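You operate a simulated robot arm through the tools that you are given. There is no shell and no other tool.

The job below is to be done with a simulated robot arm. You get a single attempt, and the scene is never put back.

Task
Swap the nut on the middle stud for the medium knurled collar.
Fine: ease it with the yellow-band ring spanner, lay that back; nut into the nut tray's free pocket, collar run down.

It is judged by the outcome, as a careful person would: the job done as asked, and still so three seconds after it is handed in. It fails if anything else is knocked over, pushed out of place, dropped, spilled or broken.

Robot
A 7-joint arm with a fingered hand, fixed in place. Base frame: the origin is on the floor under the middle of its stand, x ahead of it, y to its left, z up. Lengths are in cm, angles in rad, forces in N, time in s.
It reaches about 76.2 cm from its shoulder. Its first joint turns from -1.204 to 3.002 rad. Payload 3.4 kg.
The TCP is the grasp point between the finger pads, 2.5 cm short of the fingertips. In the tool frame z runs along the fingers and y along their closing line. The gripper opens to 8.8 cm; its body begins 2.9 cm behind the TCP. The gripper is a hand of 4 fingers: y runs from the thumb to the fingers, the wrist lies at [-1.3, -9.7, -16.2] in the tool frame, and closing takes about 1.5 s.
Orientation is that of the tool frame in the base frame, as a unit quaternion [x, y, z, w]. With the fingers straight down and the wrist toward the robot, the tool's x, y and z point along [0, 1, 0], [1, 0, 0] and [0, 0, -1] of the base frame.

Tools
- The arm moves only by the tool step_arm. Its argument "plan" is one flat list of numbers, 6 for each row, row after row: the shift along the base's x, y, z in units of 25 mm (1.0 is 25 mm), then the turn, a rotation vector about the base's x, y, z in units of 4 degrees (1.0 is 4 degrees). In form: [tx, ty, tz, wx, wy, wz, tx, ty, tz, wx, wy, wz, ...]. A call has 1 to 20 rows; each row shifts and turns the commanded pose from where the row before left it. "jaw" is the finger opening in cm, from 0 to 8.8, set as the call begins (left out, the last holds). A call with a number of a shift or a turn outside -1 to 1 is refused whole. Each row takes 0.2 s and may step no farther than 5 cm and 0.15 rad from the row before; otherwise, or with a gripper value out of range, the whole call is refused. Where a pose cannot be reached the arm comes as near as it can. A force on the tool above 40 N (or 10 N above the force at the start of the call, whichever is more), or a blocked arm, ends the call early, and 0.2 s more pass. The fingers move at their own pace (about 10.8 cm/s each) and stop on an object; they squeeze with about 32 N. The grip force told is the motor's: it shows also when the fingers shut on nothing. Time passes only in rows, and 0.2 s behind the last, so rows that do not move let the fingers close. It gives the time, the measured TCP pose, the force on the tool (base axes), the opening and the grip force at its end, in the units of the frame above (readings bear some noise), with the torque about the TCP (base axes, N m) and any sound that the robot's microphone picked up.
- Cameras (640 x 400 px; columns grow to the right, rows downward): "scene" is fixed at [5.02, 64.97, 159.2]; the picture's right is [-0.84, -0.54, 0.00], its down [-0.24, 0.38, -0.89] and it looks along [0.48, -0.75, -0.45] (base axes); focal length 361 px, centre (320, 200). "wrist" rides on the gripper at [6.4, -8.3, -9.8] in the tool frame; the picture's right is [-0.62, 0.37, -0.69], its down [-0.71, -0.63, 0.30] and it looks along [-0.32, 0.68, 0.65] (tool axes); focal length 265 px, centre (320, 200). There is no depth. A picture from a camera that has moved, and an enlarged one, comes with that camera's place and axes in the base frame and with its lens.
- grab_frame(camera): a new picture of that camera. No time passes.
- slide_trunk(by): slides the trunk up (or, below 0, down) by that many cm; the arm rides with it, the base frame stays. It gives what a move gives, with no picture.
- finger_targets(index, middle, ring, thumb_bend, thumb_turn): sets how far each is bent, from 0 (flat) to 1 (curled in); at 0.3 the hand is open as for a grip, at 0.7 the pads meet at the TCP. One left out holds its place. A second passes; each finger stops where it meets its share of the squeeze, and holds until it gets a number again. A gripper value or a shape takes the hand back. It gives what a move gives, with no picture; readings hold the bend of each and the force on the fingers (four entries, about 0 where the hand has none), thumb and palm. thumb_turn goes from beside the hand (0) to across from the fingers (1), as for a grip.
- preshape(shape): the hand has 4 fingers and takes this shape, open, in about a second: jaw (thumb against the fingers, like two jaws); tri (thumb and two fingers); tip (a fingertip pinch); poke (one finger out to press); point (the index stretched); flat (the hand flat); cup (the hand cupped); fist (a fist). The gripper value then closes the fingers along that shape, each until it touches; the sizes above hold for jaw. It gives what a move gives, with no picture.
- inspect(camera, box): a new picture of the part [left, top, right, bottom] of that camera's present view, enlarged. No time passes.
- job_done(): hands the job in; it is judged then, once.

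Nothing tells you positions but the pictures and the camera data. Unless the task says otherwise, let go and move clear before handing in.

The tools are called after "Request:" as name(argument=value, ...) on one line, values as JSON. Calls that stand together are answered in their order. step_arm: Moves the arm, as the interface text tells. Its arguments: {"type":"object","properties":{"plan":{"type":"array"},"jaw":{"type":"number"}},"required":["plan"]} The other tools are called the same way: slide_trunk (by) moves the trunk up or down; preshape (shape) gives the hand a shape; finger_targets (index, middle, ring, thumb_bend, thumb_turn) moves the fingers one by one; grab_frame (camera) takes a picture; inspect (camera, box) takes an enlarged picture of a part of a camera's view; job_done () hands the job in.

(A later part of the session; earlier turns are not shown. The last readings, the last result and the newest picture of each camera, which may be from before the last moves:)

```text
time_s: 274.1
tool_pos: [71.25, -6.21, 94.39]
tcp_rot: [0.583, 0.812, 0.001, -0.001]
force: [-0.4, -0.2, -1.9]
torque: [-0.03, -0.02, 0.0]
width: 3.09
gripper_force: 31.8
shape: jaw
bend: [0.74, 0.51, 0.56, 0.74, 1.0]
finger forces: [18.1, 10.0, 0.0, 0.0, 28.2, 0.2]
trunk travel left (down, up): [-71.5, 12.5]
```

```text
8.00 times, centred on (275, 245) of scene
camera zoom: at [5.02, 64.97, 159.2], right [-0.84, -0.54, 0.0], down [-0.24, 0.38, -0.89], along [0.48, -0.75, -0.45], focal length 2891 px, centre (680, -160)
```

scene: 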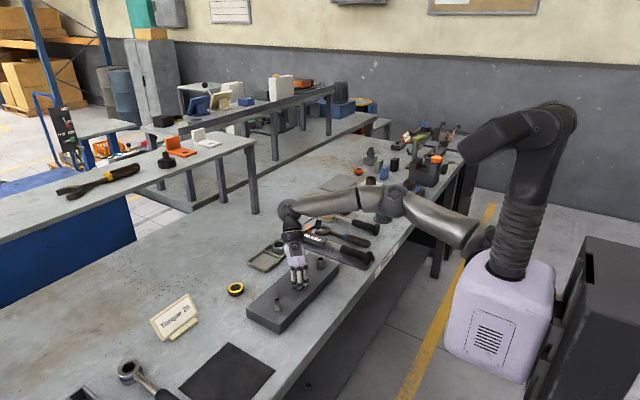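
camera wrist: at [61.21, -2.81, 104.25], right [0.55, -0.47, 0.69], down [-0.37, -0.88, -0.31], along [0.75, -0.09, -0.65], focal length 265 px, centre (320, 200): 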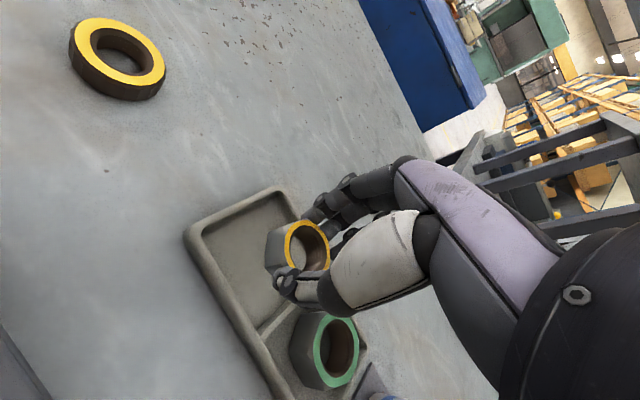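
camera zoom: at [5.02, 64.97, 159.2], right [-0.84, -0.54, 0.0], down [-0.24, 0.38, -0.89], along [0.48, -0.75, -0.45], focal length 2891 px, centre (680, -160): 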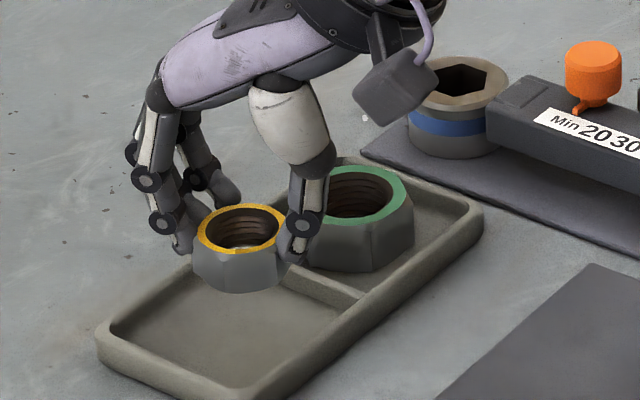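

Request:
step_arm(plan=[0, 0, -0.4, 0, 0, 0, 0, 0, -0.4, 0, 0, 0, 0, 0, -0.2, 0, 0, 0, 0, 0, 0, 0, 0, 0])

Request:
grab_frame(camera="wrist")

Request:
inspect(camera="scene", box=[240, 220, 310, 270])

```text
time_s: 275.1
tool_pos: [71.2, -6.19, 91.75]
tcp_rot: [0.584, 0.812, 0.0, 0.0]
force: [0.7, -0.8, -1.0]
torque: [-0.02, 0.02, -0.01]
width: 3.06
gripper_force: 32.0
shape: jaw
bend: [0.74, 0.51, 0.56, 0.74, 1.0]
finger forces: [18.1, 10.0, 0.0, 0.0, 28.2, 0.0]
trunk travel left (down, up): [-71.5, 12.5]
```

```text
taken
camera wrist: at [61.23, -2.76, 101.63], right [0.55, -0.47, 0.69], down [-0.37, -0.88, -0.31], along [0.75, -0.09, -0.65], focal length 265 px, centre (320, 200)
```

wrist: 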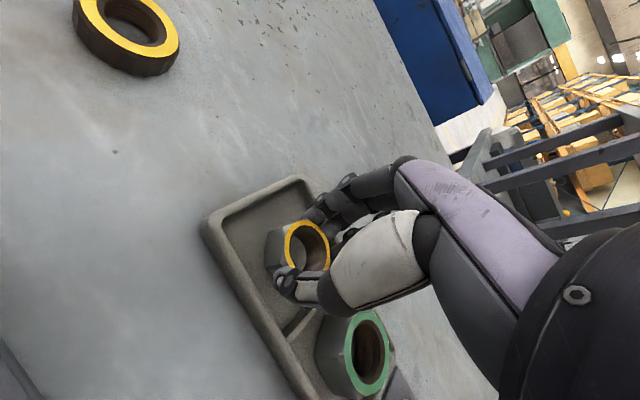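

```text
8.00 times, centred on (275, 245) of scene
camera zoom: at [5.02, 64.97, 159.2], right [-0.84, -0.54, 0.0], down [-0.24, 0.38, -0.89], along [0.48, -0.75, -0.45], focal length 2891 px, centre (680, -160)
```

zoom: 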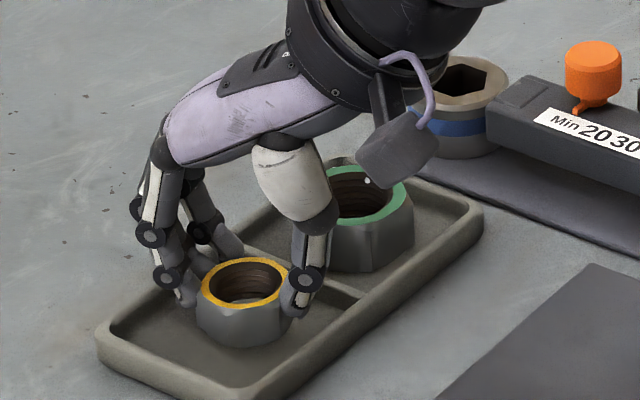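

Request:
step_arm(plan=[0, 0.05, -0.1, 0, 0, 0, 0, 0.05, -0.1, 0, 0, 0, 0, 0, -0.08, 0, 0, 0, 0, 0, 0, 0, 0, 0])

Request:
inspect(camera="scene", box=[240, 220, 310, 270])

```text
time_s: 276.1
tool_pos: [71.21, -5.79, 90.97]
tcp_rot: [0.584, 0.812, 0.001, 0.0]
force: [0.0, 0.2, 0.5]
torque: [-0.04, -0.04, 0.02]
width: 3.08
gripper_force: 32.2
shape: jaw
bend: [0.74, 0.51, 0.56, 0.74, 1.0]
finger forces: [18.1, 10.0, 0.0, 0.0, 28.3, 0.0]
trunk travel left (down, up): [-71.5, 12.5]
```

```text
8.00 times, centred on (275, 245) of scene
camera zoom: at [5.02, 64.97, 159.2], right [-0.84, -0.54, 0.0], down [-0.24, 0.38, -0.89], along [0.48, -0.75, -0.45], focal length 2891 px, centre (680, -160)
```

zoom: 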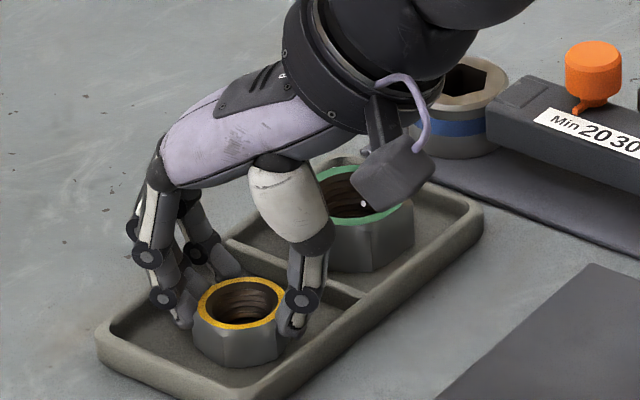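

Request:
step_arm(plan=[0, 0, -0.06, 0, 0, 0, 0, 0, 0, 0, 0, 0])

Request:
inspect(camera="scene", box=[240, 220, 310, 270])

```text
time_s: 276.7
tool_pos: [71.19, -5.83, 90.9]
tcp_rot: [0.583, 0.812, 0.002, 0.001]
force: [-0.4, -0.4, 4.1]
torque: [0.01, -0.09, -0.01]
width: 3.05
gripper_force: 32.1
shape: jaw
bend: [0.74, 0.51, 0.56, 0.74, 1.0]
finger forces: [18.6, 10.4, 0.1, 0.0, 28.5, 0.0]
trunk travel left (down, up): [-71.5, 12.5]
```

```text
8.00 times, centred on (275, 245) of scene
camera zoom: at [5.02, 64.97, 159.2], right [-0.84, -0.54, 0.0], down [-0.24, 0.38, -0.89], along [0.48, -0.75, -0.45], focal length 2891 px, centre (680, -160)
```

zoom: 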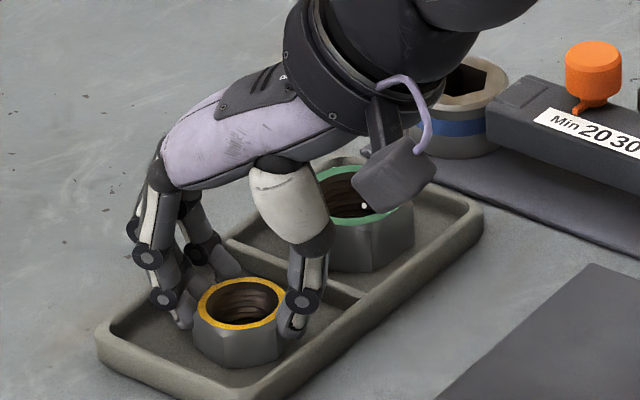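

The nut is touching the pocket floor. Opening just enough to let go and rising straight up.

Request:
step_arm(plan=[0, 0, 0, 0, 0, 0, 0, 0, 0, 0, 0, 0, 0, 0, 0.1, 0, 0, 0, 0, 0, 0.3, 0, 0, 0], jaw=5)

Request:
inspect(camera="scene", box=[240, 220, 310, 270])

```text
time_s: 277.7
tool_pos: [71.26, -5.84, 91.87]
tcp_rot: [0.583, 0.812, 0.001, -0.001]
force: [-0.2, 0.5, 0.0]
torque: [-0.01, 0.01, -0.02]
width: 4.95
gripper_force: 0.0
shape: jaw
bend: [0.74, 0.42, 0.38, 0.66, 1.0]
finger forces: [0.0, 0.1, 0.1, 0.0, 0.0, 0.1]
trunk travel left (down, up): [-71.5, 12.5]
```

```text
8.00 times, centred on (275, 245) of scene
camera zoom: at [5.02, 64.97, 159.2], right [-0.84, -0.54, 0.0], down [-0.24, 0.38, -0.89], along [0.48, -0.75, -0.45], focal length 2891 px, centre (680, -160)
```

zoom: 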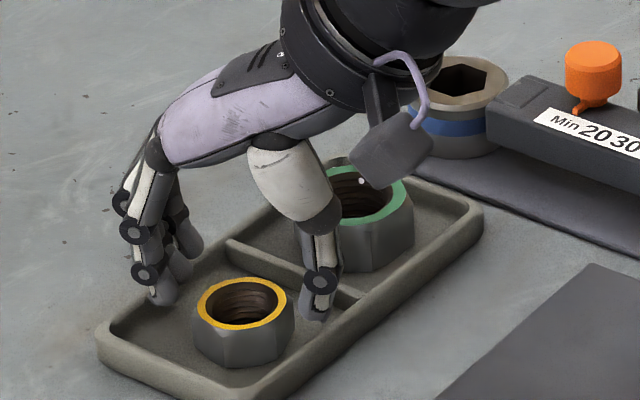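

The nut sits flat in the free pocket. Next I'll rise and move over the knurled collar.

Request:
step_arm(plan=[0, 0, 0.6, 0, 0, 0, 0, 0, 0.8, 0, 0, 0, 0, 0, 0.8, 0, 0, 0, 0, 0, 0.8, 0, 0, 0, 0, 0, 0.8, 0, 0, 0, -0.2, 0.6, 0, 0, 0, 0, -0.2, 0.8, 0, 0, 0, 0, -0.2, 0.8, 0, 0, 0, 0, -0.1, 0.8, 0, 0, 0, 0, 0, 0.8, 0, 0, 0, 0, 0, 0.8, 0, 0, 0, 0, 0, 0.8, 0, 0, 0, 0], jaw=7.5)

Request:
grab_frame(camera="wrist")

Request:
inspect(camera="scene", box=[210, 210, 310, 300])

```text
time_s: 280.3
tool_pos: [69.19, 7.6, 101.54]
tcp_rot: [0.584, 0.812, 0.001, 0.0]
force: [-0.2, -0.2, -0.2]
torque: [0.02, 0.01, 0.02]
width: 7.49
gripper_force: 0.0
shape: jaw
bend: [0.27, 0.33, 0.31, 0.43, 0.99]
finger forces: [0.1, 0.1, 0.0, 0.0, 0.0, 0.0]
out of reach, approached as far as the arm can: row 12
trunk travel left (down, up): [-71.5, 12.5]
```

```text
taken
camera wrist: at [59.1, 10.96, 111.37], right [0.55, -0.47, 0.69], down [-0.37, -0.88, -0.31], along [0.75, -0.09, -0.65], focal length 265 px, centre (320, 200)
```

wrist: 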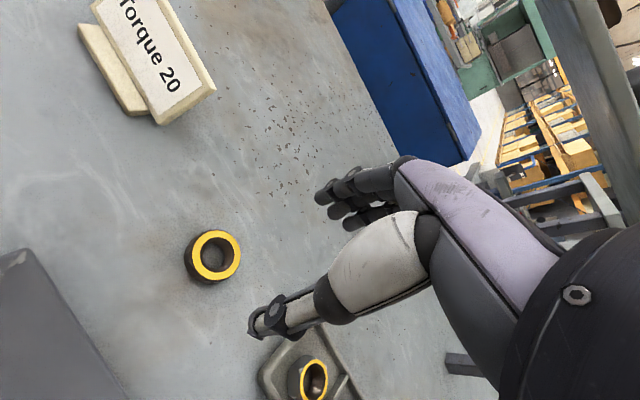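

```text
4.44 times, centred on (260, 255) of scene
camera zoom: at [5.02, 64.97, 159.2], right [-0.84, -0.54, 0.0], down [-0.24, 0.38, -0.89], along [0.48, -0.75, -0.45], focal length 1606 px, centre (587, -44)
```

zoom: 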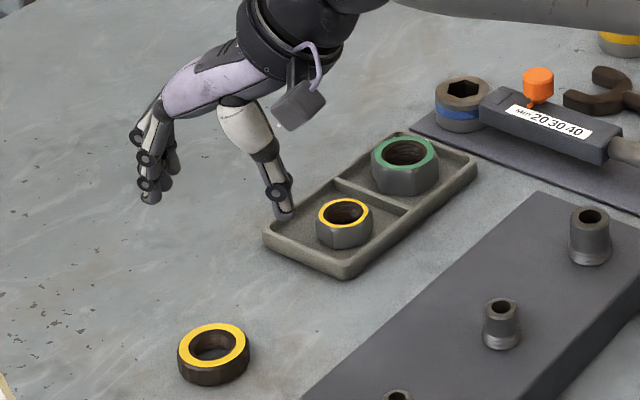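

The collar is at about (69.7, 8.9), just at my reach limit, but it still falls between the open fingers from here. I'll open wide and lower.

Request:
step_arm(plan=[0, 0, -0.6, 0, 0, 0, 0, 0, -0.6, 0, 0, 0, 0, 0, -0.6, 0, 0, 0, 0, 0, -0.6, 0, 0, 0, 0, 0, 0, 0, 0, 0], jaw=8.7)

Request:
grab_frame(camera="wrist")

Request:
inspect(camera="scene", box=[210, 230, 290, 300])

```text
time_s: 281.5
tool_pos: [69.23, 7.61, 95.32]
tcp_rot: [0.583, 0.812, 0.0, -0.001]
force: [-0.2, -0.3, 0.0]
torque: [0.03, 0.05, -0.01]
width: 8.7
gripper_force: 0.1
shape: jaw
bend: [0.3, 0.3, 0.3, 0.31, 0.98]
finger forces: [0.0, 0.0, 0.0, 0.0, 0.0, 0.0]
trunk travel left (down, up): [-71.5, 12.5]
```

```text
taken
camera wrist: at [59.18, 11.01, 105.22], right [0.55, -0.47, 0.69], down [-0.37, -0.88, -0.31], along [0.75, -0.09, -0.65], focal length 265 px, centre (320, 200)
```

wrist: 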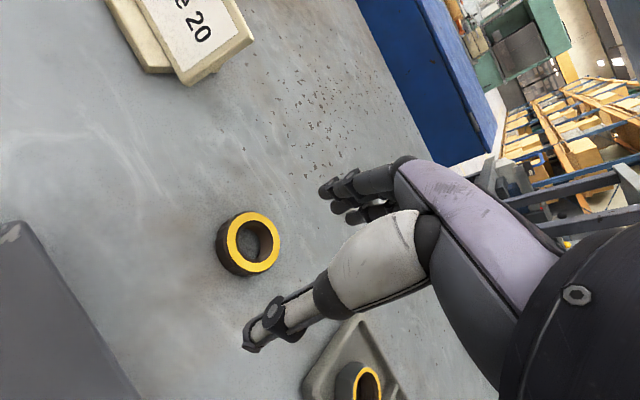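

```text
5.71 times, centred on (250, 265) of scene
camera zoom: at [5.02, 64.97, 159.2], right [-0.84, -0.54, 0.0], down [-0.24, 0.38, -0.89], along [0.48, -0.75, -0.45], focal length 2065 px, centre (720, -171)
```

zoom: 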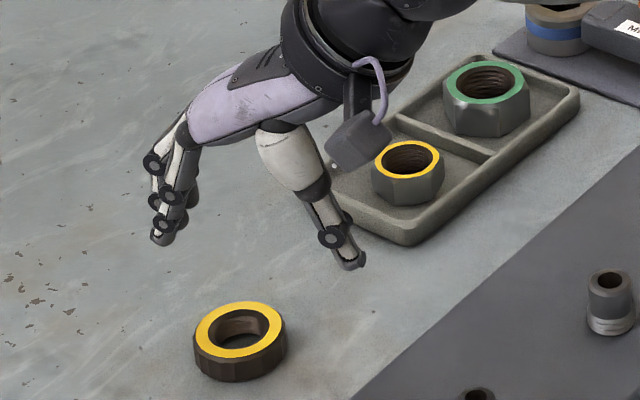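

Request:
step_arm(plan=[0, 0.1, -0.5, 0, 0, 0, 0, 0.1, -0.5, 0, 0, 0, 0, 0, -0.4, 0, 0, 0, 0, 0, 0, 0, 0, 0])

Request:
grab_frame(camera="wrist")

Request:
inspect(camera="scene", box=[210, 240, 290, 300])

```text
time_s: 282.5
tool_pos: [69.04, 8.07, 91.75]
tcp_rot: [0.584, 0.812, 0.001, -0.001]
force: [-0.6, 0.0, 0.1]
torque: [-0.01, 0.04, -0.03]
width: 8.68
gripper_force: 0.1
shape: jaw
bend: [0.3, 0.3, 0.3, 0.31, 0.98]
finger forces: [0.1, 0.0, 0.1, 0.0, 0.0, 0.1]
trunk travel left (down, up): [-71.5, 12.5]
```

```text
taken
camera wrist: at [59.07, 11.47, 101.7], right [0.55, -0.47, 0.69], down [-0.37, -0.88, -0.31], along [0.75, -0.09, -0.65], focal length 265 px, centre (320, 200)
```

wrist: 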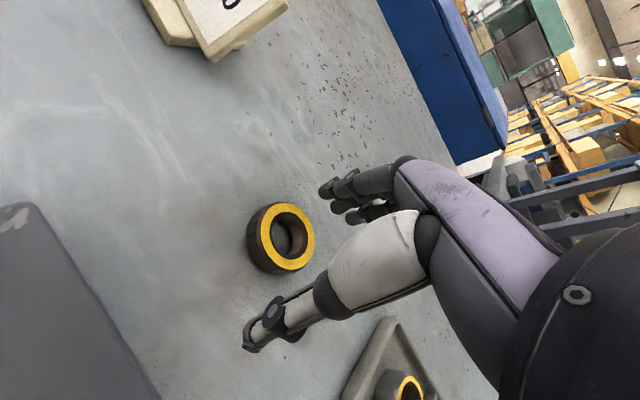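

```text
6.67 times, centred on (250, 270) of scene
camera zoom: at [5.02, 64.97, 159.2], right [-0.84, -0.54, 0.0], down [-0.24, 0.38, -0.89], along [0.48, -0.75, -0.45], focal length 2409 px, centre (787, -267)
```

zoom: 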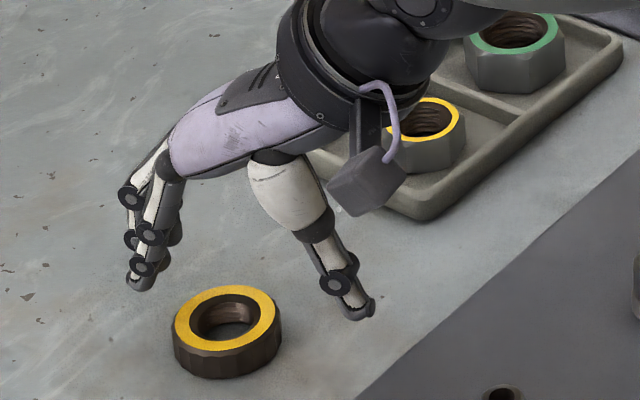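

Request:
step_arm(plan=[0.05, 0.1, -0.3, 0, 0, 0, 0.05, 0.1, -0.3, 0, 0, 0, 0, 0, -0.16, 0, 0, 0, 0, 0, 0, 0, 0, 0])

Request:
grab_frame(camera="wrist")

Request:
inspect(camera="scene", box=[210, 240, 290, 300])

```text
time_s: 283.5
tool_pos: [69.47, 8.59, 90.02]
tcp_rot: [0.583, 0.812, 0.0, -0.002]
force: [0.2, -0.1, -0.8]
torque: [-0.01, 0.0, -0.01]
width: 8.69
gripper_force: 0.1
shape: jaw
bend: [0.3, 0.3, 0.3, 0.31, 0.98]
finger forces: [0.0, 0.0, 0.0, 0.0, 0.0, 0.0]
trunk travel left (down, up): [-71.5, 12.5]
```

```text
taken
camera wrist: at [59.38, 11.98, 99.81], right [0.55, -0.47, 0.69], down [-0.37, -0.88, -0.31], along [0.75, -0.09, -0.65], focal length 265 px, centre (320, 200)
```

wrist: 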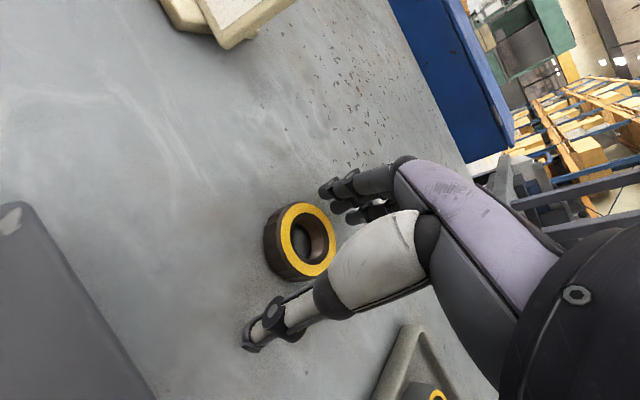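

```text
6.67 times, centred on (250, 270) of scene
camera zoom: at [5.02, 64.97, 159.2], right [-0.84, -0.54, 0.0], down [-0.24, 0.38, -0.89], along [0.48, -0.75, -0.45], focal length 2409 px, centre (787, -267)
```

zoom: 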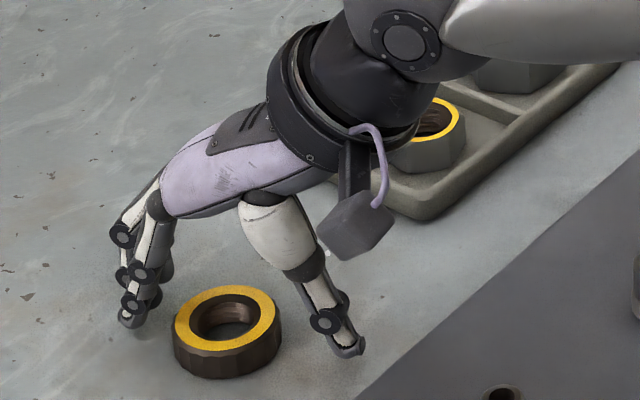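

The collar is between the fingers and thumb. Closing on it.

Request:
step_arm(plan=[0, 0, -0.1, 0, 0, 0, 0, 0, 0, 0, 0, 0, 0, 0, 0, 0, 0, 0, 0, 0, 0, 0, 0, 0, 0, 0, 0, 0, 0, 0, 0, 0, 0, 0, 0, 0, 0, 0, 0, 0, 0, 0], jaw=0)

Request:
grab_frame(camera="wrist")

Request:
inspect(camera="scene", box=[210, 240, 290, 300])

```text
time_s: 285.1
tool_pos: [69.46, 8.58, 89.73]
tcp_rot: [0.584, 0.812, 0.0, 0.0]
force: [-0.3, 0.1, -1.1]
torque: [0.0, -0.01, -0.01]
width: 3.6
gripper_force: 32.0
shape: jaw
bend: [0.74, 0.48, 0.49, 0.74, 1.0]
finger forces: [17.1, 9.4, 0.0, 0.1, 27.6, 0.0]
trunk travel left (down, up): [-71.5, 12.5]
```

```text
taken
camera wrist: at [59.4, 11.9, 99.61], right [0.55, -0.47, 0.69], down [-0.37, -0.88, -0.31], along [0.75, -0.09, -0.65], focal length 265 px, centre (320, 200)
```

wrist: 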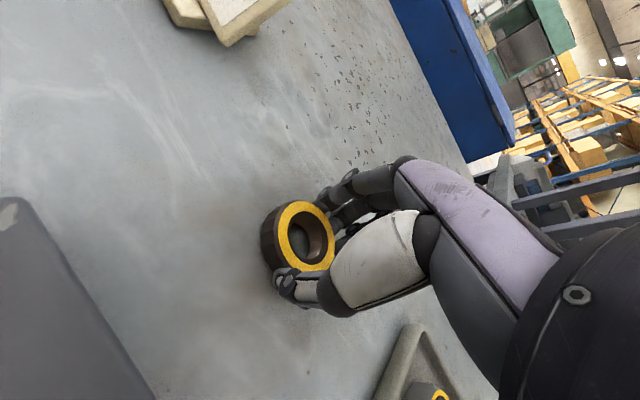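

```text
6.67 times, centred on (250, 270) of scene
camera zoom: at [5.02, 64.97, 159.2], right [-0.84, -0.54, 0.0], down [-0.24, 0.38, -0.89], along [0.48, -0.75, -0.45], focal length 2409 px, centre (787, -267)
```

zoom: 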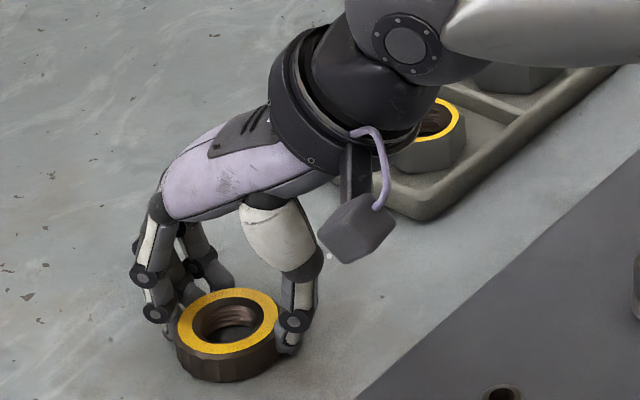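

The contact line looks close to the collar's centre. I'll lift gently and check that it holds.

Request:
step_arm(plan=[0, 0, 0.1, 0, 0, 0, 0, 0, 0.2, 0, 0, 0, 0, 0, 0.4, 0, 0, 0, 0, 0, 0.4, 0, 0, 0, 0, 0, 0, 0, 0, 0])

Request:
grab_frame(camera="wrist")

Request:
inspect(camera="scene", box=[210, 230, 290, 290])

```text
time_s: 286.3
tool_pos: [69.2, 8.51, 92.38]
tcp_rot: [0.583, 0.812, 0.001, 0.0]
force: [-0.2, -0.2, -1.5]
torque: [0.0, -0.01, 0.0]
width: 3.6
gripper_force: 31.7
shape: jaw
bend: [0.74, 0.48, 0.5, 0.74, 1.0]
finger forces: [17.4, 9.4, 0.1, 0.0, 27.5, 0.0]
trunk travel left (down, up): [-71.5, 12.5]
```

```text
taken
camera wrist: at [59.25, 12.0, 102.37], right [0.55, -0.47, 0.69], down [-0.37, -0.88, -0.31], along [0.75, -0.09, -0.65], focal length 265 px, centre (320, 200)
```

wrist: 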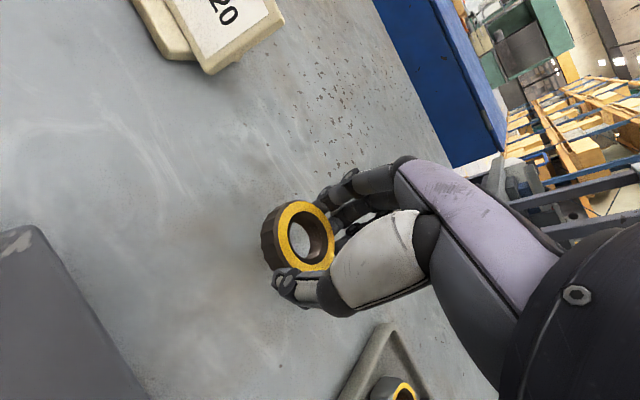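

```text
6.67 times, centred on (250, 260) of scene
camera zoom: at [5.02, 64.97, 159.2], right [-0.84, -0.54, 0.0], down [-0.24, 0.38, -0.89], along [0.48, -0.75, -0.45], focal length 2409 px, centre (787, -200)
```

zoom: 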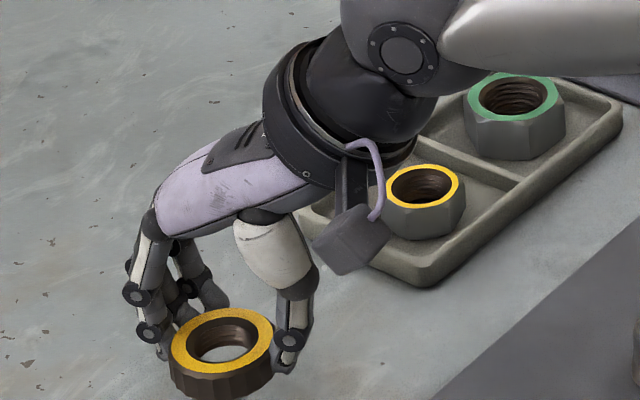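

The collar is held level. I'll raise it and carry it over the middle stud, turning the hand to yaw 135° so I can run it down clockwise.

Request:
step_arm(plan=[0, 0, 0.8, 0, 0, 0, 0, 0, 0.8, 0, 0, 0, 0, 0, 0.8, 0, 0, 0, -0.2, -0.1, 0.8, 0, 0, 0, -0.3, -0.1, 0.8, 0, 0, 1, -0.3, -0.1, 0.8, 0, 0, 1, -0.3, -0.15, 0, 0, 0, 1, -0.3, -0.15, 0, 0, 0, 1, -0.3, -0.15, 0, 0, 0, 1, -0.3, -0.15, 0, 0, 0, 1, -0.3, -0.15, 0, 0, 0, 1, -0.3, -0.15, 0, 0, 0, 1, -0.3, -0.15, 0, 0, 0, 1, -0.3, -0.15, 0, 0, 0, 1, -0.3, -0.15, 0, 0, 0, 1, -0.3, -0.15, 0, 0, 0, 1])

Request:
step_arm(plan=[-0.3, -0.15, 0, 0, 0, 1, -0.3, -0.15, 0, 0, 0, 1, -0.3, -0.15, 0, 0, 0, 1, -0.3, -0.15, 0, 0, 0, 1, -0.3, -0.15, 0, 0, 0, 1, -0.3, -0.15, 0, 0, 0, 1, -0.3, -0.15, 0, 0, 0, 1, -0.15, -0.15, 0, 0, 0, 1, 0, -0.1, 0, 0, 0, 1, 0, 0, 0, 0, 0, 1, 0, 0, 0, 0, 0, 1, 0, 0, 0, 0, 0, 1, 0, 0, 0, 0, 0, 1, 0, 0, 0, 0, 0, 1, 0, 0, 0, 0, 0, 1, 0, 0, 0, 0, 0, 1])

Request:
grab_frame(camera="wrist")

Request:
inspect(camera="scene", box=[260, 200, 350, 295])

```text
time_s: 289.7
tool_pos: [59.86, 4.06, 104.36]
tcp_rot: [0.203, 0.979, 0.001, 0.0]
force: [0.7, -0.3, -1.7]
torque: [0.01, -0.02, 0.02]
width: 3.6
gripper_force: 31.4
shape: jaw
bend: [0.74, 0.48, 0.5, 0.74, 1.0]
finger forces: [17.6, 9.6, 0.0, 0.0, 27.6, 0.1]
trunk travel left (down, up): [-71.5, 12.5]
```

```text
time_s: 293.1
tool_pos: [54.17, 0.69, 104.4]
tcp_rot: [-0.347, 0.938, 0.0, -0.001]
force: [0.5, 0.6, -1.7]
torque: [0.03, 0.0, -0.02]
width: 3.63
gripper_force: 32.1
shape: jaw
bend: [0.74, 0.48, 0.5, 0.74, 1.0]
finger forces: [17.7, 9.6, 0.1, 0.0, 27.6, 0.0]
trunk travel left (down, up): [-71.5, 12.5]
```

```text
taken
camera wrist: at [54.7, -9.83, 114.29], right [0.23, 0.68, 0.69], down [0.95, -0.01, -0.31], along [-0.2, 0.73, -0.65], focal length 265 px, centre (320, 200)
```

wrist: 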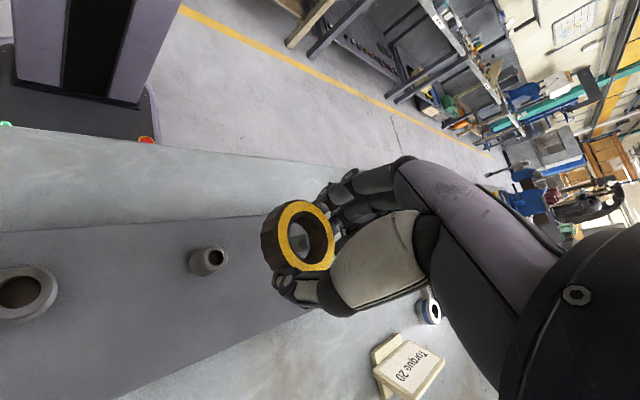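

```text
4.21 times, centred on (305, 248) of scene
camera zoom: at [5.02, 64.97, 159.2], right [-0.84, -0.54, 0.0], down [-0.24, 0.38, -0.89], along [0.48, -0.75, -0.45], focal length 1522 px, centre (383, 0)
```

zoom: 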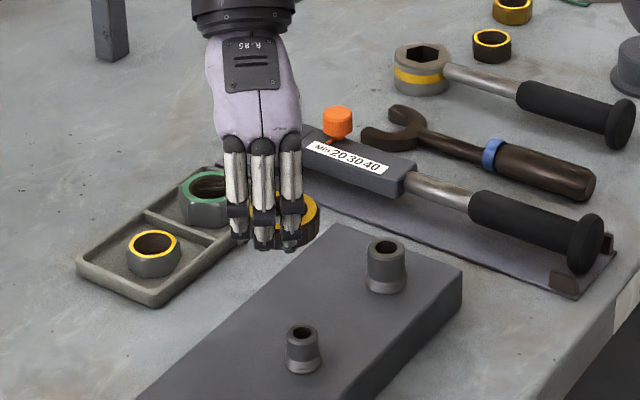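

From this yaw my fingers block the scene view, so I'll turn back to yaw ~70° to place the collar on the stud with both cameras watching.

Request:
step_arm(plan=[0, 0, 0, 0, 0, -1, 0, 0, 0, 0, 0, -1, 0, 0, 0, 0, 0, -1, 0, 0, 0, 0, 0, -1, 0, 0, 0, 0, 0, -1, 0, 0, 0, 0, 0, -1, 0, 0, 0, 0, 0, -1, 0, 0, 0, 0, 0, -1, 0, 0, 0, 0, 0, -1, 0, 0, 0, 0, 0, -1, -0.1, -0.1, 0, 0, 0, -1, -0.1, -0.2, 0, 0, 0, -1, -0.1, -0.2, 0, 0, 0, -1, 0, 0, -0.4, 0, 0, -1, 0, 0, -0.6, 0, 0, -1])

Request:
grab_frame(camera="wrist")

Request:
inspect(camera="scene", box=[270, 220, 340, 295])

```text
time_s: 296.3
tool_pos: [53.58, -0.66, 101.93]
tcp_rot: [0.17, 0.986, 0.0, -0.001]
force: [0.9, -0.4, -1.8]
torque: [-0.03, -0.01, 0.01]
width: 3.6
gripper_force: 31.8
shape: jaw
bend: [0.74, 0.48, 0.5, 0.74, 1.0]
finger forces: [17.9, 9.7, 0.0, 0.1, 27.6, 0.0]
trunk travel left (down, up): [-71.5, 12.5]
```

```text
taken
camera wrist: at [44.65, -6.35, 111.89], right [0.71, 0.14, 0.69], down [0.46, -0.83, -0.31], along [0.53, 0.54, -0.65], focal length 265 px, centre (320, 200)
```

wrist: 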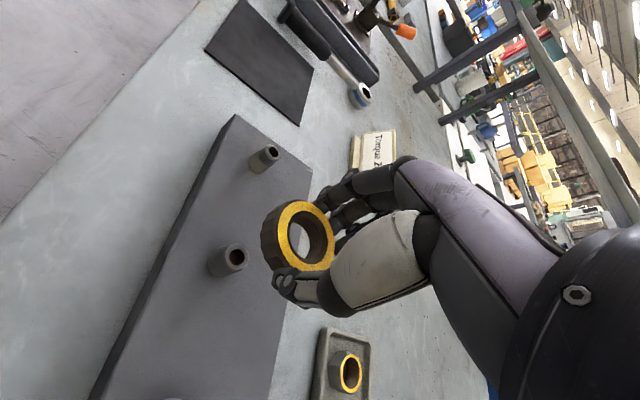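

```text
5.33 times, centred on (305, 258) of scene
camera zoom: at [5.02, 64.97, 159.2], right [-0.84, -0.54, 0.0], down [-0.24, 0.38, -0.89], along [0.48, -0.75, -0.45], focal length 1927 px, centre (400, -107)
```

zoom: 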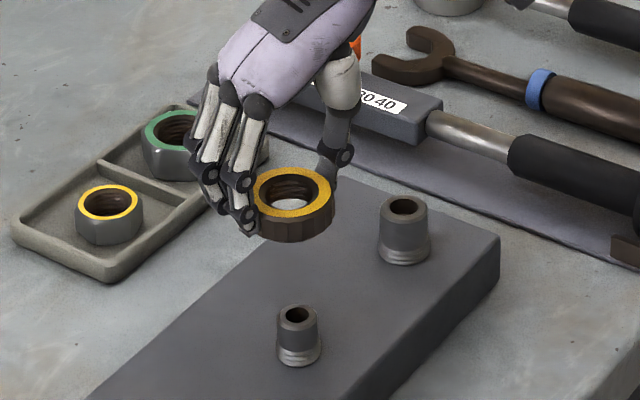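

The collar is within ~0.2 cm of the stud axis in both views. I'm lowering it onto the stud.

Request:
step_arm(plan=[-0.04, 0.05, -0.5, 0, 0, 0, 0, 0, -0.6, 0, 0, 0, 0, 0, -0.6, 0, 0, 0, 0, 0, -0.2, 0, 0, 0, 0, 0, 0, 0, 0, 0])

Request:
inspect(camera="wrist", box=[200, 170, 360, 310])

Request:
inspect(camera="scene", box=[280, 245, 328, 290])

```text
time_s: 297.5
tool_pos: [53.46, -0.42, 97.24]
tcp_rot: [0.169, 0.986, 0.0, 0.0]
force: [-0.1, 0.1, -1.9]
torque: [-0.05, -0.02, 0.02]
width: 3.59
gripper_force: 32.4
shape: jaw
bend: [0.74, 0.48, 0.5, 0.74, 1.0]
finger forces: [17.9, 9.7, 0.0, 0.0, 27.5, 0.1]
trunk travel left (down, up): [-71.5, 12.5]
```

```text
2.86 times, centred on (280, 240) of wrist
camera zoom: at [44.55, -6.2, 107.2], right [0.71, 0.14, 0.69], down [0.46, -0.83, -0.31], along [0.53, 0.54, -0.65], focal length 758 px, centre (434, 86)
```

zoom: 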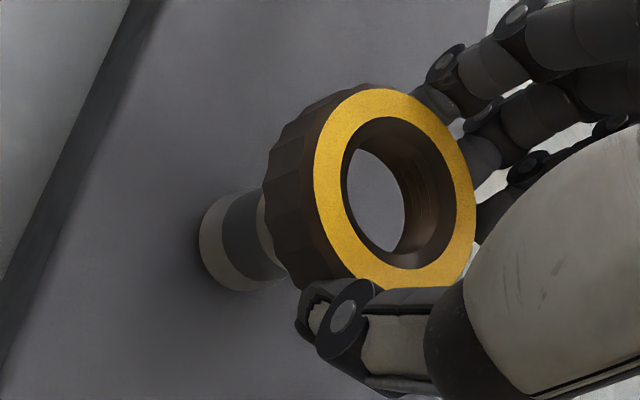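

```text
8.89 times, centred on (304, 268) of scene
camera zoom: at [5.02, 64.97, 159.2], right [-0.84, -0.54, 0.0], down [-0.24, 0.38, -0.89], along [0.48, -0.75, -0.45], focal length 3212 px, centre (462, -400)
```

zoom: 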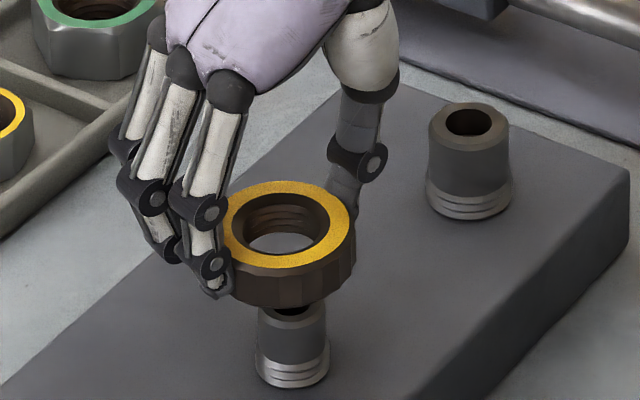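

Request:
step_arm(plan=[-0.08, -0.05, -0.2, 0, 0, 0, 0, 0, -0.2, 0, 0, 0, 0, 0, -0.2, 0, 0, 0, 0, 0, 0, 0, 0, 0])

Request:
inspect(camera="scene", box=[280, 245, 328, 290])

Request:
inspect(camera="wrist", box=[200, 170, 360, 310])

```text
time_s: 298.5
tool_pos: [53.39, -0.55, 95.7]
tcp_rot: [0.169, 0.986, 0.0, -0.002]
force: [1.3, 0.5, -0.9]
torque: [-0.01, -0.01, -0.04]
width: 3.6
gripper_force: 31.9
shape: jaw
bend: [0.74, 0.48, 0.5, 0.74, 1.0]
finger forces: [17.9, 9.7, 0.1, 0.0, 27.6, 0.0]
trunk travel left (down, up): [-71.5, 12.5]
```

```text
8.89 times, centred on (304, 268) of scene
camera zoom: at [5.02, 64.97, 159.2], right [-0.84, -0.54, 0.0], down [-0.24, 0.38, -0.89], along [0.48, -0.75, -0.45], focal length 3212 px, centre (462, -400)
```

zoom: 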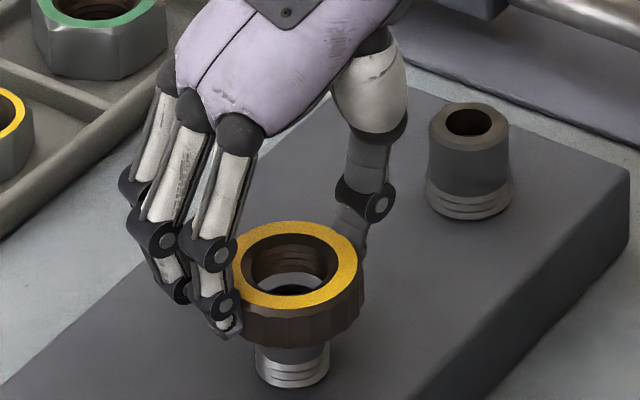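

```text
2.86 times, centred on (280, 240) of wrist
camera zoom: at [44.34, -6.3, 105.64], right [0.71, 0.14, 0.69], down [0.46, -0.83, -0.31], along [0.53, 0.54, -0.65], focal length 758 px, centre (434, 86)
```

zoom: 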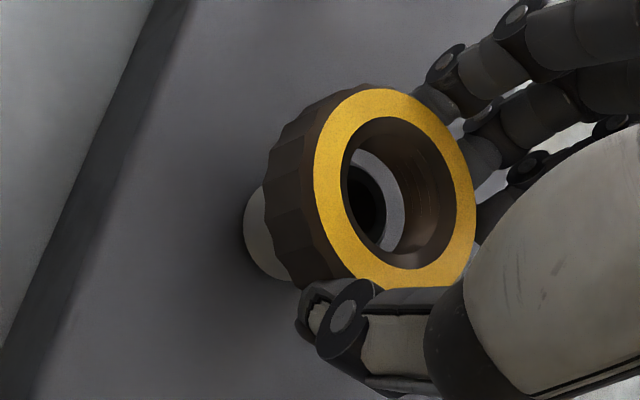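

The stud tip is visible through the collar's bore. I'm continuing down gently.

Request:
step_arm(plan=[0, 0, -0.12, 0, 0, 0, 0, 0, -0.12, 0, 0, 0, 0, 0, -0.12, 0, 0, 0, 0, 0, 0, 0, 0, 0])

Request:
inspect(camera="scene", box=[280, 245, 328, 290])

Request:
inspect(camera="wrist", box=[200, 170, 360, 310])

```text
time_s: 299.5
tool_pos: [53.28, -0.53, 94.65]
tcp_rot: [0.168, 0.986, 0.0, 0.0]
force: [0.5, 0.0, -1.3]
torque: [0.02, -0.02, 0.0]
width: 3.63
gripper_force: 32.0
shape: jaw
bend: [0.74, 0.48, 0.5, 0.74, 1.0]
finger forces: [17.9, 9.6, 0.0, 0.0, 27.5, 0.0]
trunk travel left (down, up): [-71.5, 12.5]
```

```text
8.89 times, centred on (304, 268) of scene
camera zoom: at [5.02, 64.97, 159.2], right [-0.84, -0.54, 0.0], down [-0.24, 0.38, -0.89], along [0.48, -0.75, -0.45], focal length 3212 px, centre (462, -400)
```

zoom: 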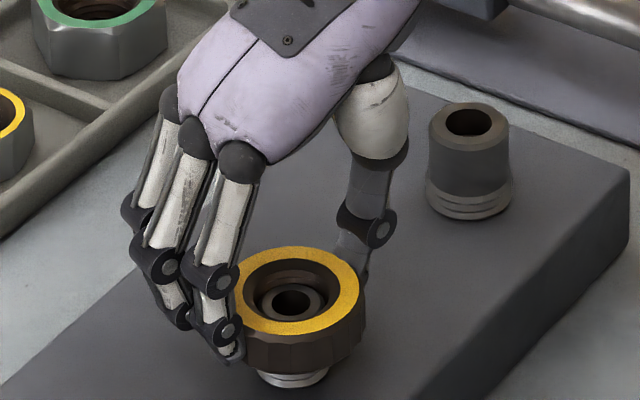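

```text
2.86 times, centred on (280, 240) of wrist
camera zoom: at [44.28, -6.28, 104.66], right [0.71, 0.14, 0.69], down [0.46, -0.83, -0.31], along [0.53, 0.54, -0.65], focal length 758 px, centre (434, 86)
```

zoom: 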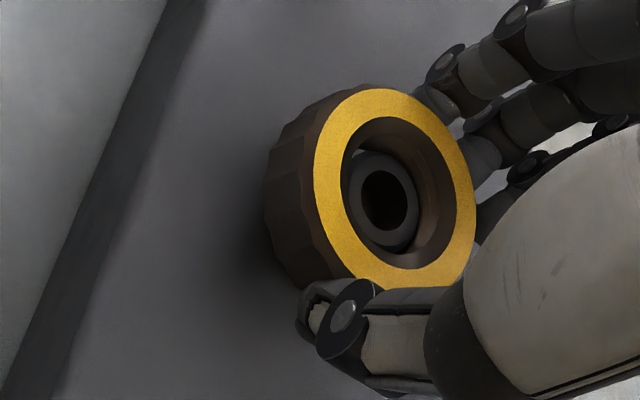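

Request:
step_arm(plan=[0, 0, -0.08, 0, 0, 0, 0, 0, -0.08, 0, 0, 0, 0, 0, -0.08, 0, 0, 0, 0, 0, 0, 0, 0, 0])

Request:
inspect(camera="scene", box=[280, 245, 328, 290])

```text
time_s: 300.5
tool_pos: [53.23, -0.53, 94.25]
tcp_rot: [0.168, 0.986, 0.001, -0.001]
force: [-0.4, -0.7, -1.6]
torque: [0.02, -0.02, -0.05]
width: 3.6
gripper_force: 31.6
shape: jaw
bend: [0.74, 0.48, 0.5, 0.74, 1.0]
finger forces: [17.8, 9.8, 0.0, 0.0, 27.5, 0.1]
trunk travel left (down, up): [-71.5, 12.5]
```

```text
8.89 times, centred on (304, 268) of scene
camera zoom: at [5.02, 64.97, 159.2], right [-0.84, -0.54, 0.0], down [-0.24, 0.38, -0.89], along [0.48, -0.75, -0.45], focal length 3212 px, centre (462, -400)
```

zoom: 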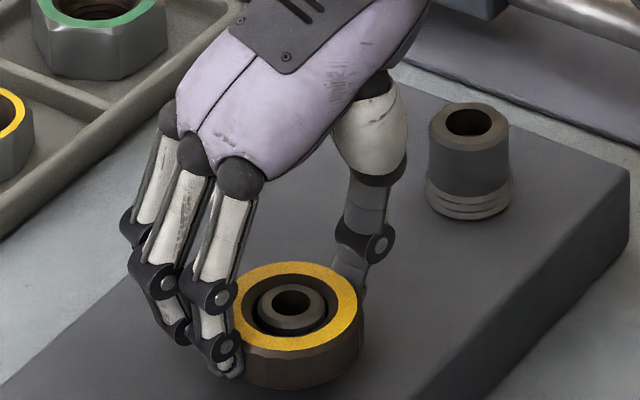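

Request:
step_arm(plan=[0, 0, -0.06, 0, 0, 0, 0, 0, -0.06, 0, 0, 0, 0, 0, -0.06, 0, 0, 0, 0, 0, 0, 0, 0, 0])

Request:
inspect(camera="scene", box=[280, 245, 328, 290])

```text
time_s: 301.5
tool_pos: [53.3, -0.57, 93.83]
tcp_rot: [0.169, 0.986, 0.001, -0.001]
force: [1.3, -2.3, -0.1]
torque: [0.03, -0.02, -0.02]
width: 3.59
gripper_force: 31.9
shape: jaw
bend: [0.74, 0.48, 0.5, 0.74, 1.0]
finger forces: [17.2, 10.7, 0.0, 0.1, 29.2, 0.0]
trunk travel left (down, up): [-71.5, 12.5]
```

```text
8.89 times, centred on (304, 268) of scene
camera zoom: at [5.02, 64.97, 159.2], right [-0.84, -0.54, 0.0], down [-0.24, 0.38, -0.89], along [0.48, -0.75, -0.45], focal length 3212 px, centre (462, -400)
```

zoom: 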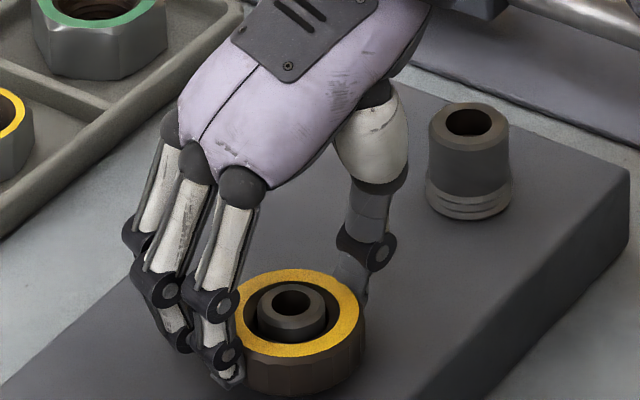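

The collar has met the start of the thread. Now I'll turn it clockwise with light downward motion, orbiting about the stud axis.

Request:
step_arm(plan=[-0.018, -0.011, -0.004, 0, 0, -1, -0.019, -0.009, -0.004, 0, 0, -1, -0.0195, -0.008, -0.004, 0, 0, -1, -0.02, -0.006, -0.004, 0, 0, -1, -0.02, -0.005, -0.004, 0, 0, -1, -0.02, -0.003, -0.004, 0, 0, -1, -0.0205, -0.002, -0.004, 0, 0, -1, -0.0205, 0, -0.004, 0, 0, -1, -0.0205, 0.001, -0.004, 0, 0, -1, -0.02, 0.003, -0.004, 0, 0, -1])

Request:
inspect(camera="scene", box=[280, 245, 328, 290])

```text
time_s: 303.7
tool_pos: [52.82, -0.62, 93.65]
tcp_rot: [0.496, 0.868, 0.001, -0.001]
force: [2.5, 1.9, 4.5]
torque: [0.07, -0.13, 0.01]
width: 3.61
gripper_force: 32.4
shape: jaw
bend: [0.74, 0.48, 0.5, 0.75, 1.0]
finger forces: [19.5, 11.4, 0.1, 0.0, 27.2, 0.0]
trunk travel left (down, up): [-71.5, 12.5]
```

```text
8.89 times, centred on (304, 268) of scene
camera zoom: at [5.02, 64.97, 159.2], right [-0.84, -0.54, 0.0], down [-0.24, 0.38, -0.89], along [0.48, -0.75, -0.45], focal length 3212 px, centre (462, -400)
```

zoom: 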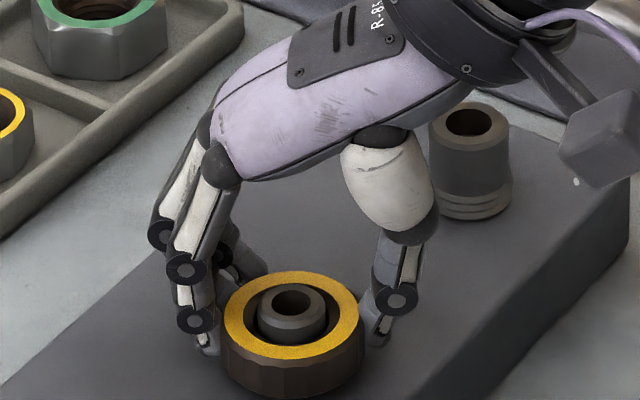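

Request:
step_arm(plan=[-0.019, 0.004, -0.004, 0, 0, -1, -0.019, 0.005, -0.004, 0, 0, -1, -0.018, 0.007, -0.004, 0, 0, -1, -0.018, 0.008, -0.004, 0, 0, -1])

Request:
step_arm(plan=[0, 0, 0, 0, 0, 0, 0, 0, 0, 0, 0, 0, 0, 0, 0, 0, 0, 0], jaw=6.5)

Request:
inspect(camera="scene", box=[280, 245, 328, 290])

Request:
inspect(camera="wrist", box=[200, 170, 360, 310])

```text
time_s: 304.7
tool_pos: [52.68, -0.45, 93.6]
tcp_rot: [0.612, 0.791, 0.0, 0.001]
force: [1.2, 1.5, 3.3]
torque: [0.04, -0.12, -0.01]
width: 3.62
gripper_force: 32.2
shape: jaw
bend: [0.74, 0.48, 0.5, 0.75, 1.0]
finger forces: [19.2, 10.5, 0.0, 0.0, 27.5, 0.1]
trunk travel left (down, up): [-71.5, 12.5]
```

```text
time_s: 305.5
tool_pos: [52.68, -0.58, 93.66]
tcp_rot: [0.611, 0.791, 0.0, 0.0]
force: [0.1, 0.3, 0.0]
torque: [0.04, 0.02, -0.01]
width: 6.46
gripper_force: 0.0
shape: jaw
bend: [0.27, 0.36, 0.33, 0.55, 0.99]
finger forces: [0.0, 0.0, 0.0, 0.1, 0.0, 0.0]
trunk travel left (down, up): [-71.5, 12.5]
```

```text
8.89 times, centred on (304, 268) of scene
camera zoom: at [5.02, 64.97, 159.2], right [-0.84, -0.54, 0.0], down [-0.24, 0.38, -0.89], along [0.48, -0.75, -0.45], focal length 3212 px, centre (462, -400)
```

zoom: 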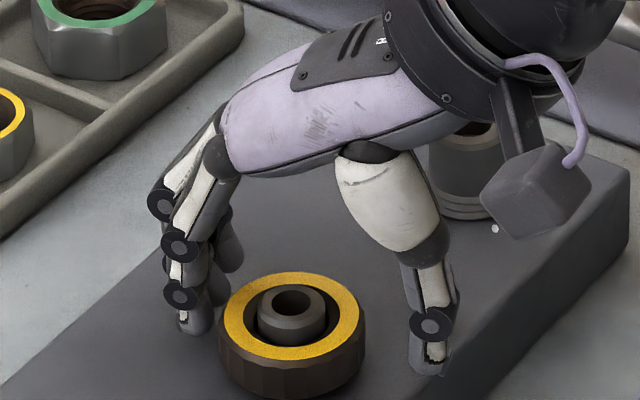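

```text
2.86 times, centred on (280, 240) of wrist
camera zoom: at [42.82, 3.49, 103.5], right [0.51, -0.51, 0.69], down [-0.43, -0.85, -0.31], along [0.74, -0.14, -0.65], focal length 758 px, centre (434, 86)
```

zoom: 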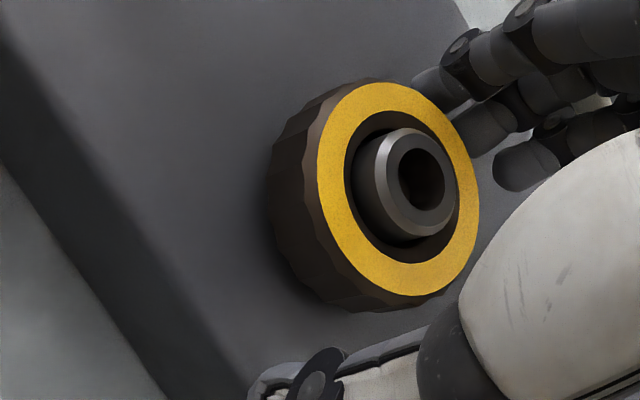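

The collar stays on the stud. I'll centre the open hand on it and swing round to yaw 135° for a long clockwise stroke.

Request:
step_arm(plan=[0.04, 0.12, 0.02, 0, 0, 0, 0.04, 0.12, 0.02, 0, 0, 0, 0, 0, 0, 0, 0, 1, 0, 0, 0, 0, 0, 1, 0, 0, 0, 0, 0, 1, 0, 0, 0, 0, 0, 1, 0, 0, 0, 0, 0, 1, 0, 0, 0, 0, 0, 1, 0, 0, 0, 0, 0, 1, 0, 0, 0, 0, 0, 1, 0, 0, 0, 0, 0, 1, 0, 0, 0, 0, 0, 1, 0, 0, 0, 0, 0, 1, 0, 0, 0, 0, 0, 1, 0, 0, 0, 0, 0, 1, 0, 0, 0, 0, 0, 1, 0, 0, 0, 0, 0, 1])

Request:
step_arm(plan=[0, 0, 0, 0, 0, 1, 0, 0, 0, 0, 0, 1, 0, 0, 0, 0, 0, 1, 0, 0, 0, 0, 0, 1, 0, 0, 0, 0, 0, 1, 0, 0, 0, 0, 0, 1, 0, 0, 0, 0, 0, 1, 0, 0, 0, 0, 0, 1, 0, 0, 0, 0, 0, 1, 0, 0, 0, 0, 0, 1, 0, 0, 0, 0, 0, 1, 0, 0, 0, 0, 0, 1, 0, 0, 0, 0, 0, 1, 0, 0, 0, 0, 0, 1, 0, 0, 0, 0, 0, 1])

Request:
inspect(camera="scene", box=[280, 245, 328, 290])

Request:
inspect(camera="wrist", box=[200, 170, 360, 310])

```text
time_s: 309.1
tool_pos: [52.9, 0.01, 93.64]
tcp_rot: [0.132, 0.991, 0.0, -0.001]
force: [-0.3, 0.5, -0.2]
torque: [-0.03, 0.0, -0.03]
width: 6.49
gripper_force: 0.1
shape: jaw
bend: [0.27, 0.36, 0.33, 0.55, 0.99]
finger forces: [0.0, 0.1, 0.0, 0.0, 0.0, 0.1]
trunk travel left (down, up): [-71.5, 12.5]
```

```text
time_s: 312.3
tool_pos: [52.68, 0.09, 93.8]
tcp_rot: [-0.38, 0.925, -0.001, -0.001]
force: [0.0, 0.9, -0.1]
torque: [0.0, 0.03, -0.01]
width: 6.49
gripper_force: 0.0
shape: jaw
bend: [0.27, 0.36, 0.33, 0.55, 0.99]
finger forces: [0.0, 0.0, 0.1, 0.0, 0.1, 0.0]
trunk travel left (down, up): [-71.5, 12.5]
```

```text
8.89 times, centred on (304, 268) of scene
camera zoom: at [5.02, 64.97, 159.2], right [-0.84, -0.54, 0.0], down [-0.24, 0.38, -0.89], along [0.48, -0.75, -0.45], focal length 3212 px, centre (462, -400)
```

zoom: 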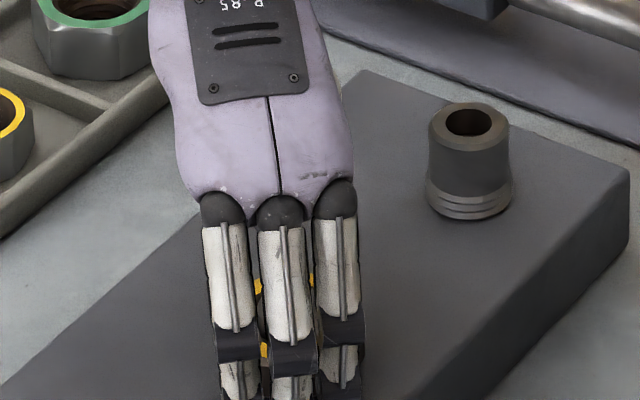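

```text
2.86 times, centred on (280, 240) of wrist
camera zoom: at [53.93, -10.43, 103.72], right [0.18, 0.7, 0.69], down [0.95, 0.05, -0.31], along [-0.25, 0.71, -0.65], focal length 758 px, centre (434, 86)
```

zoom: 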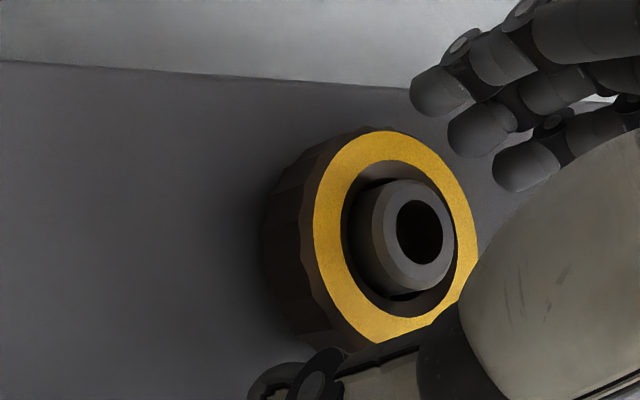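

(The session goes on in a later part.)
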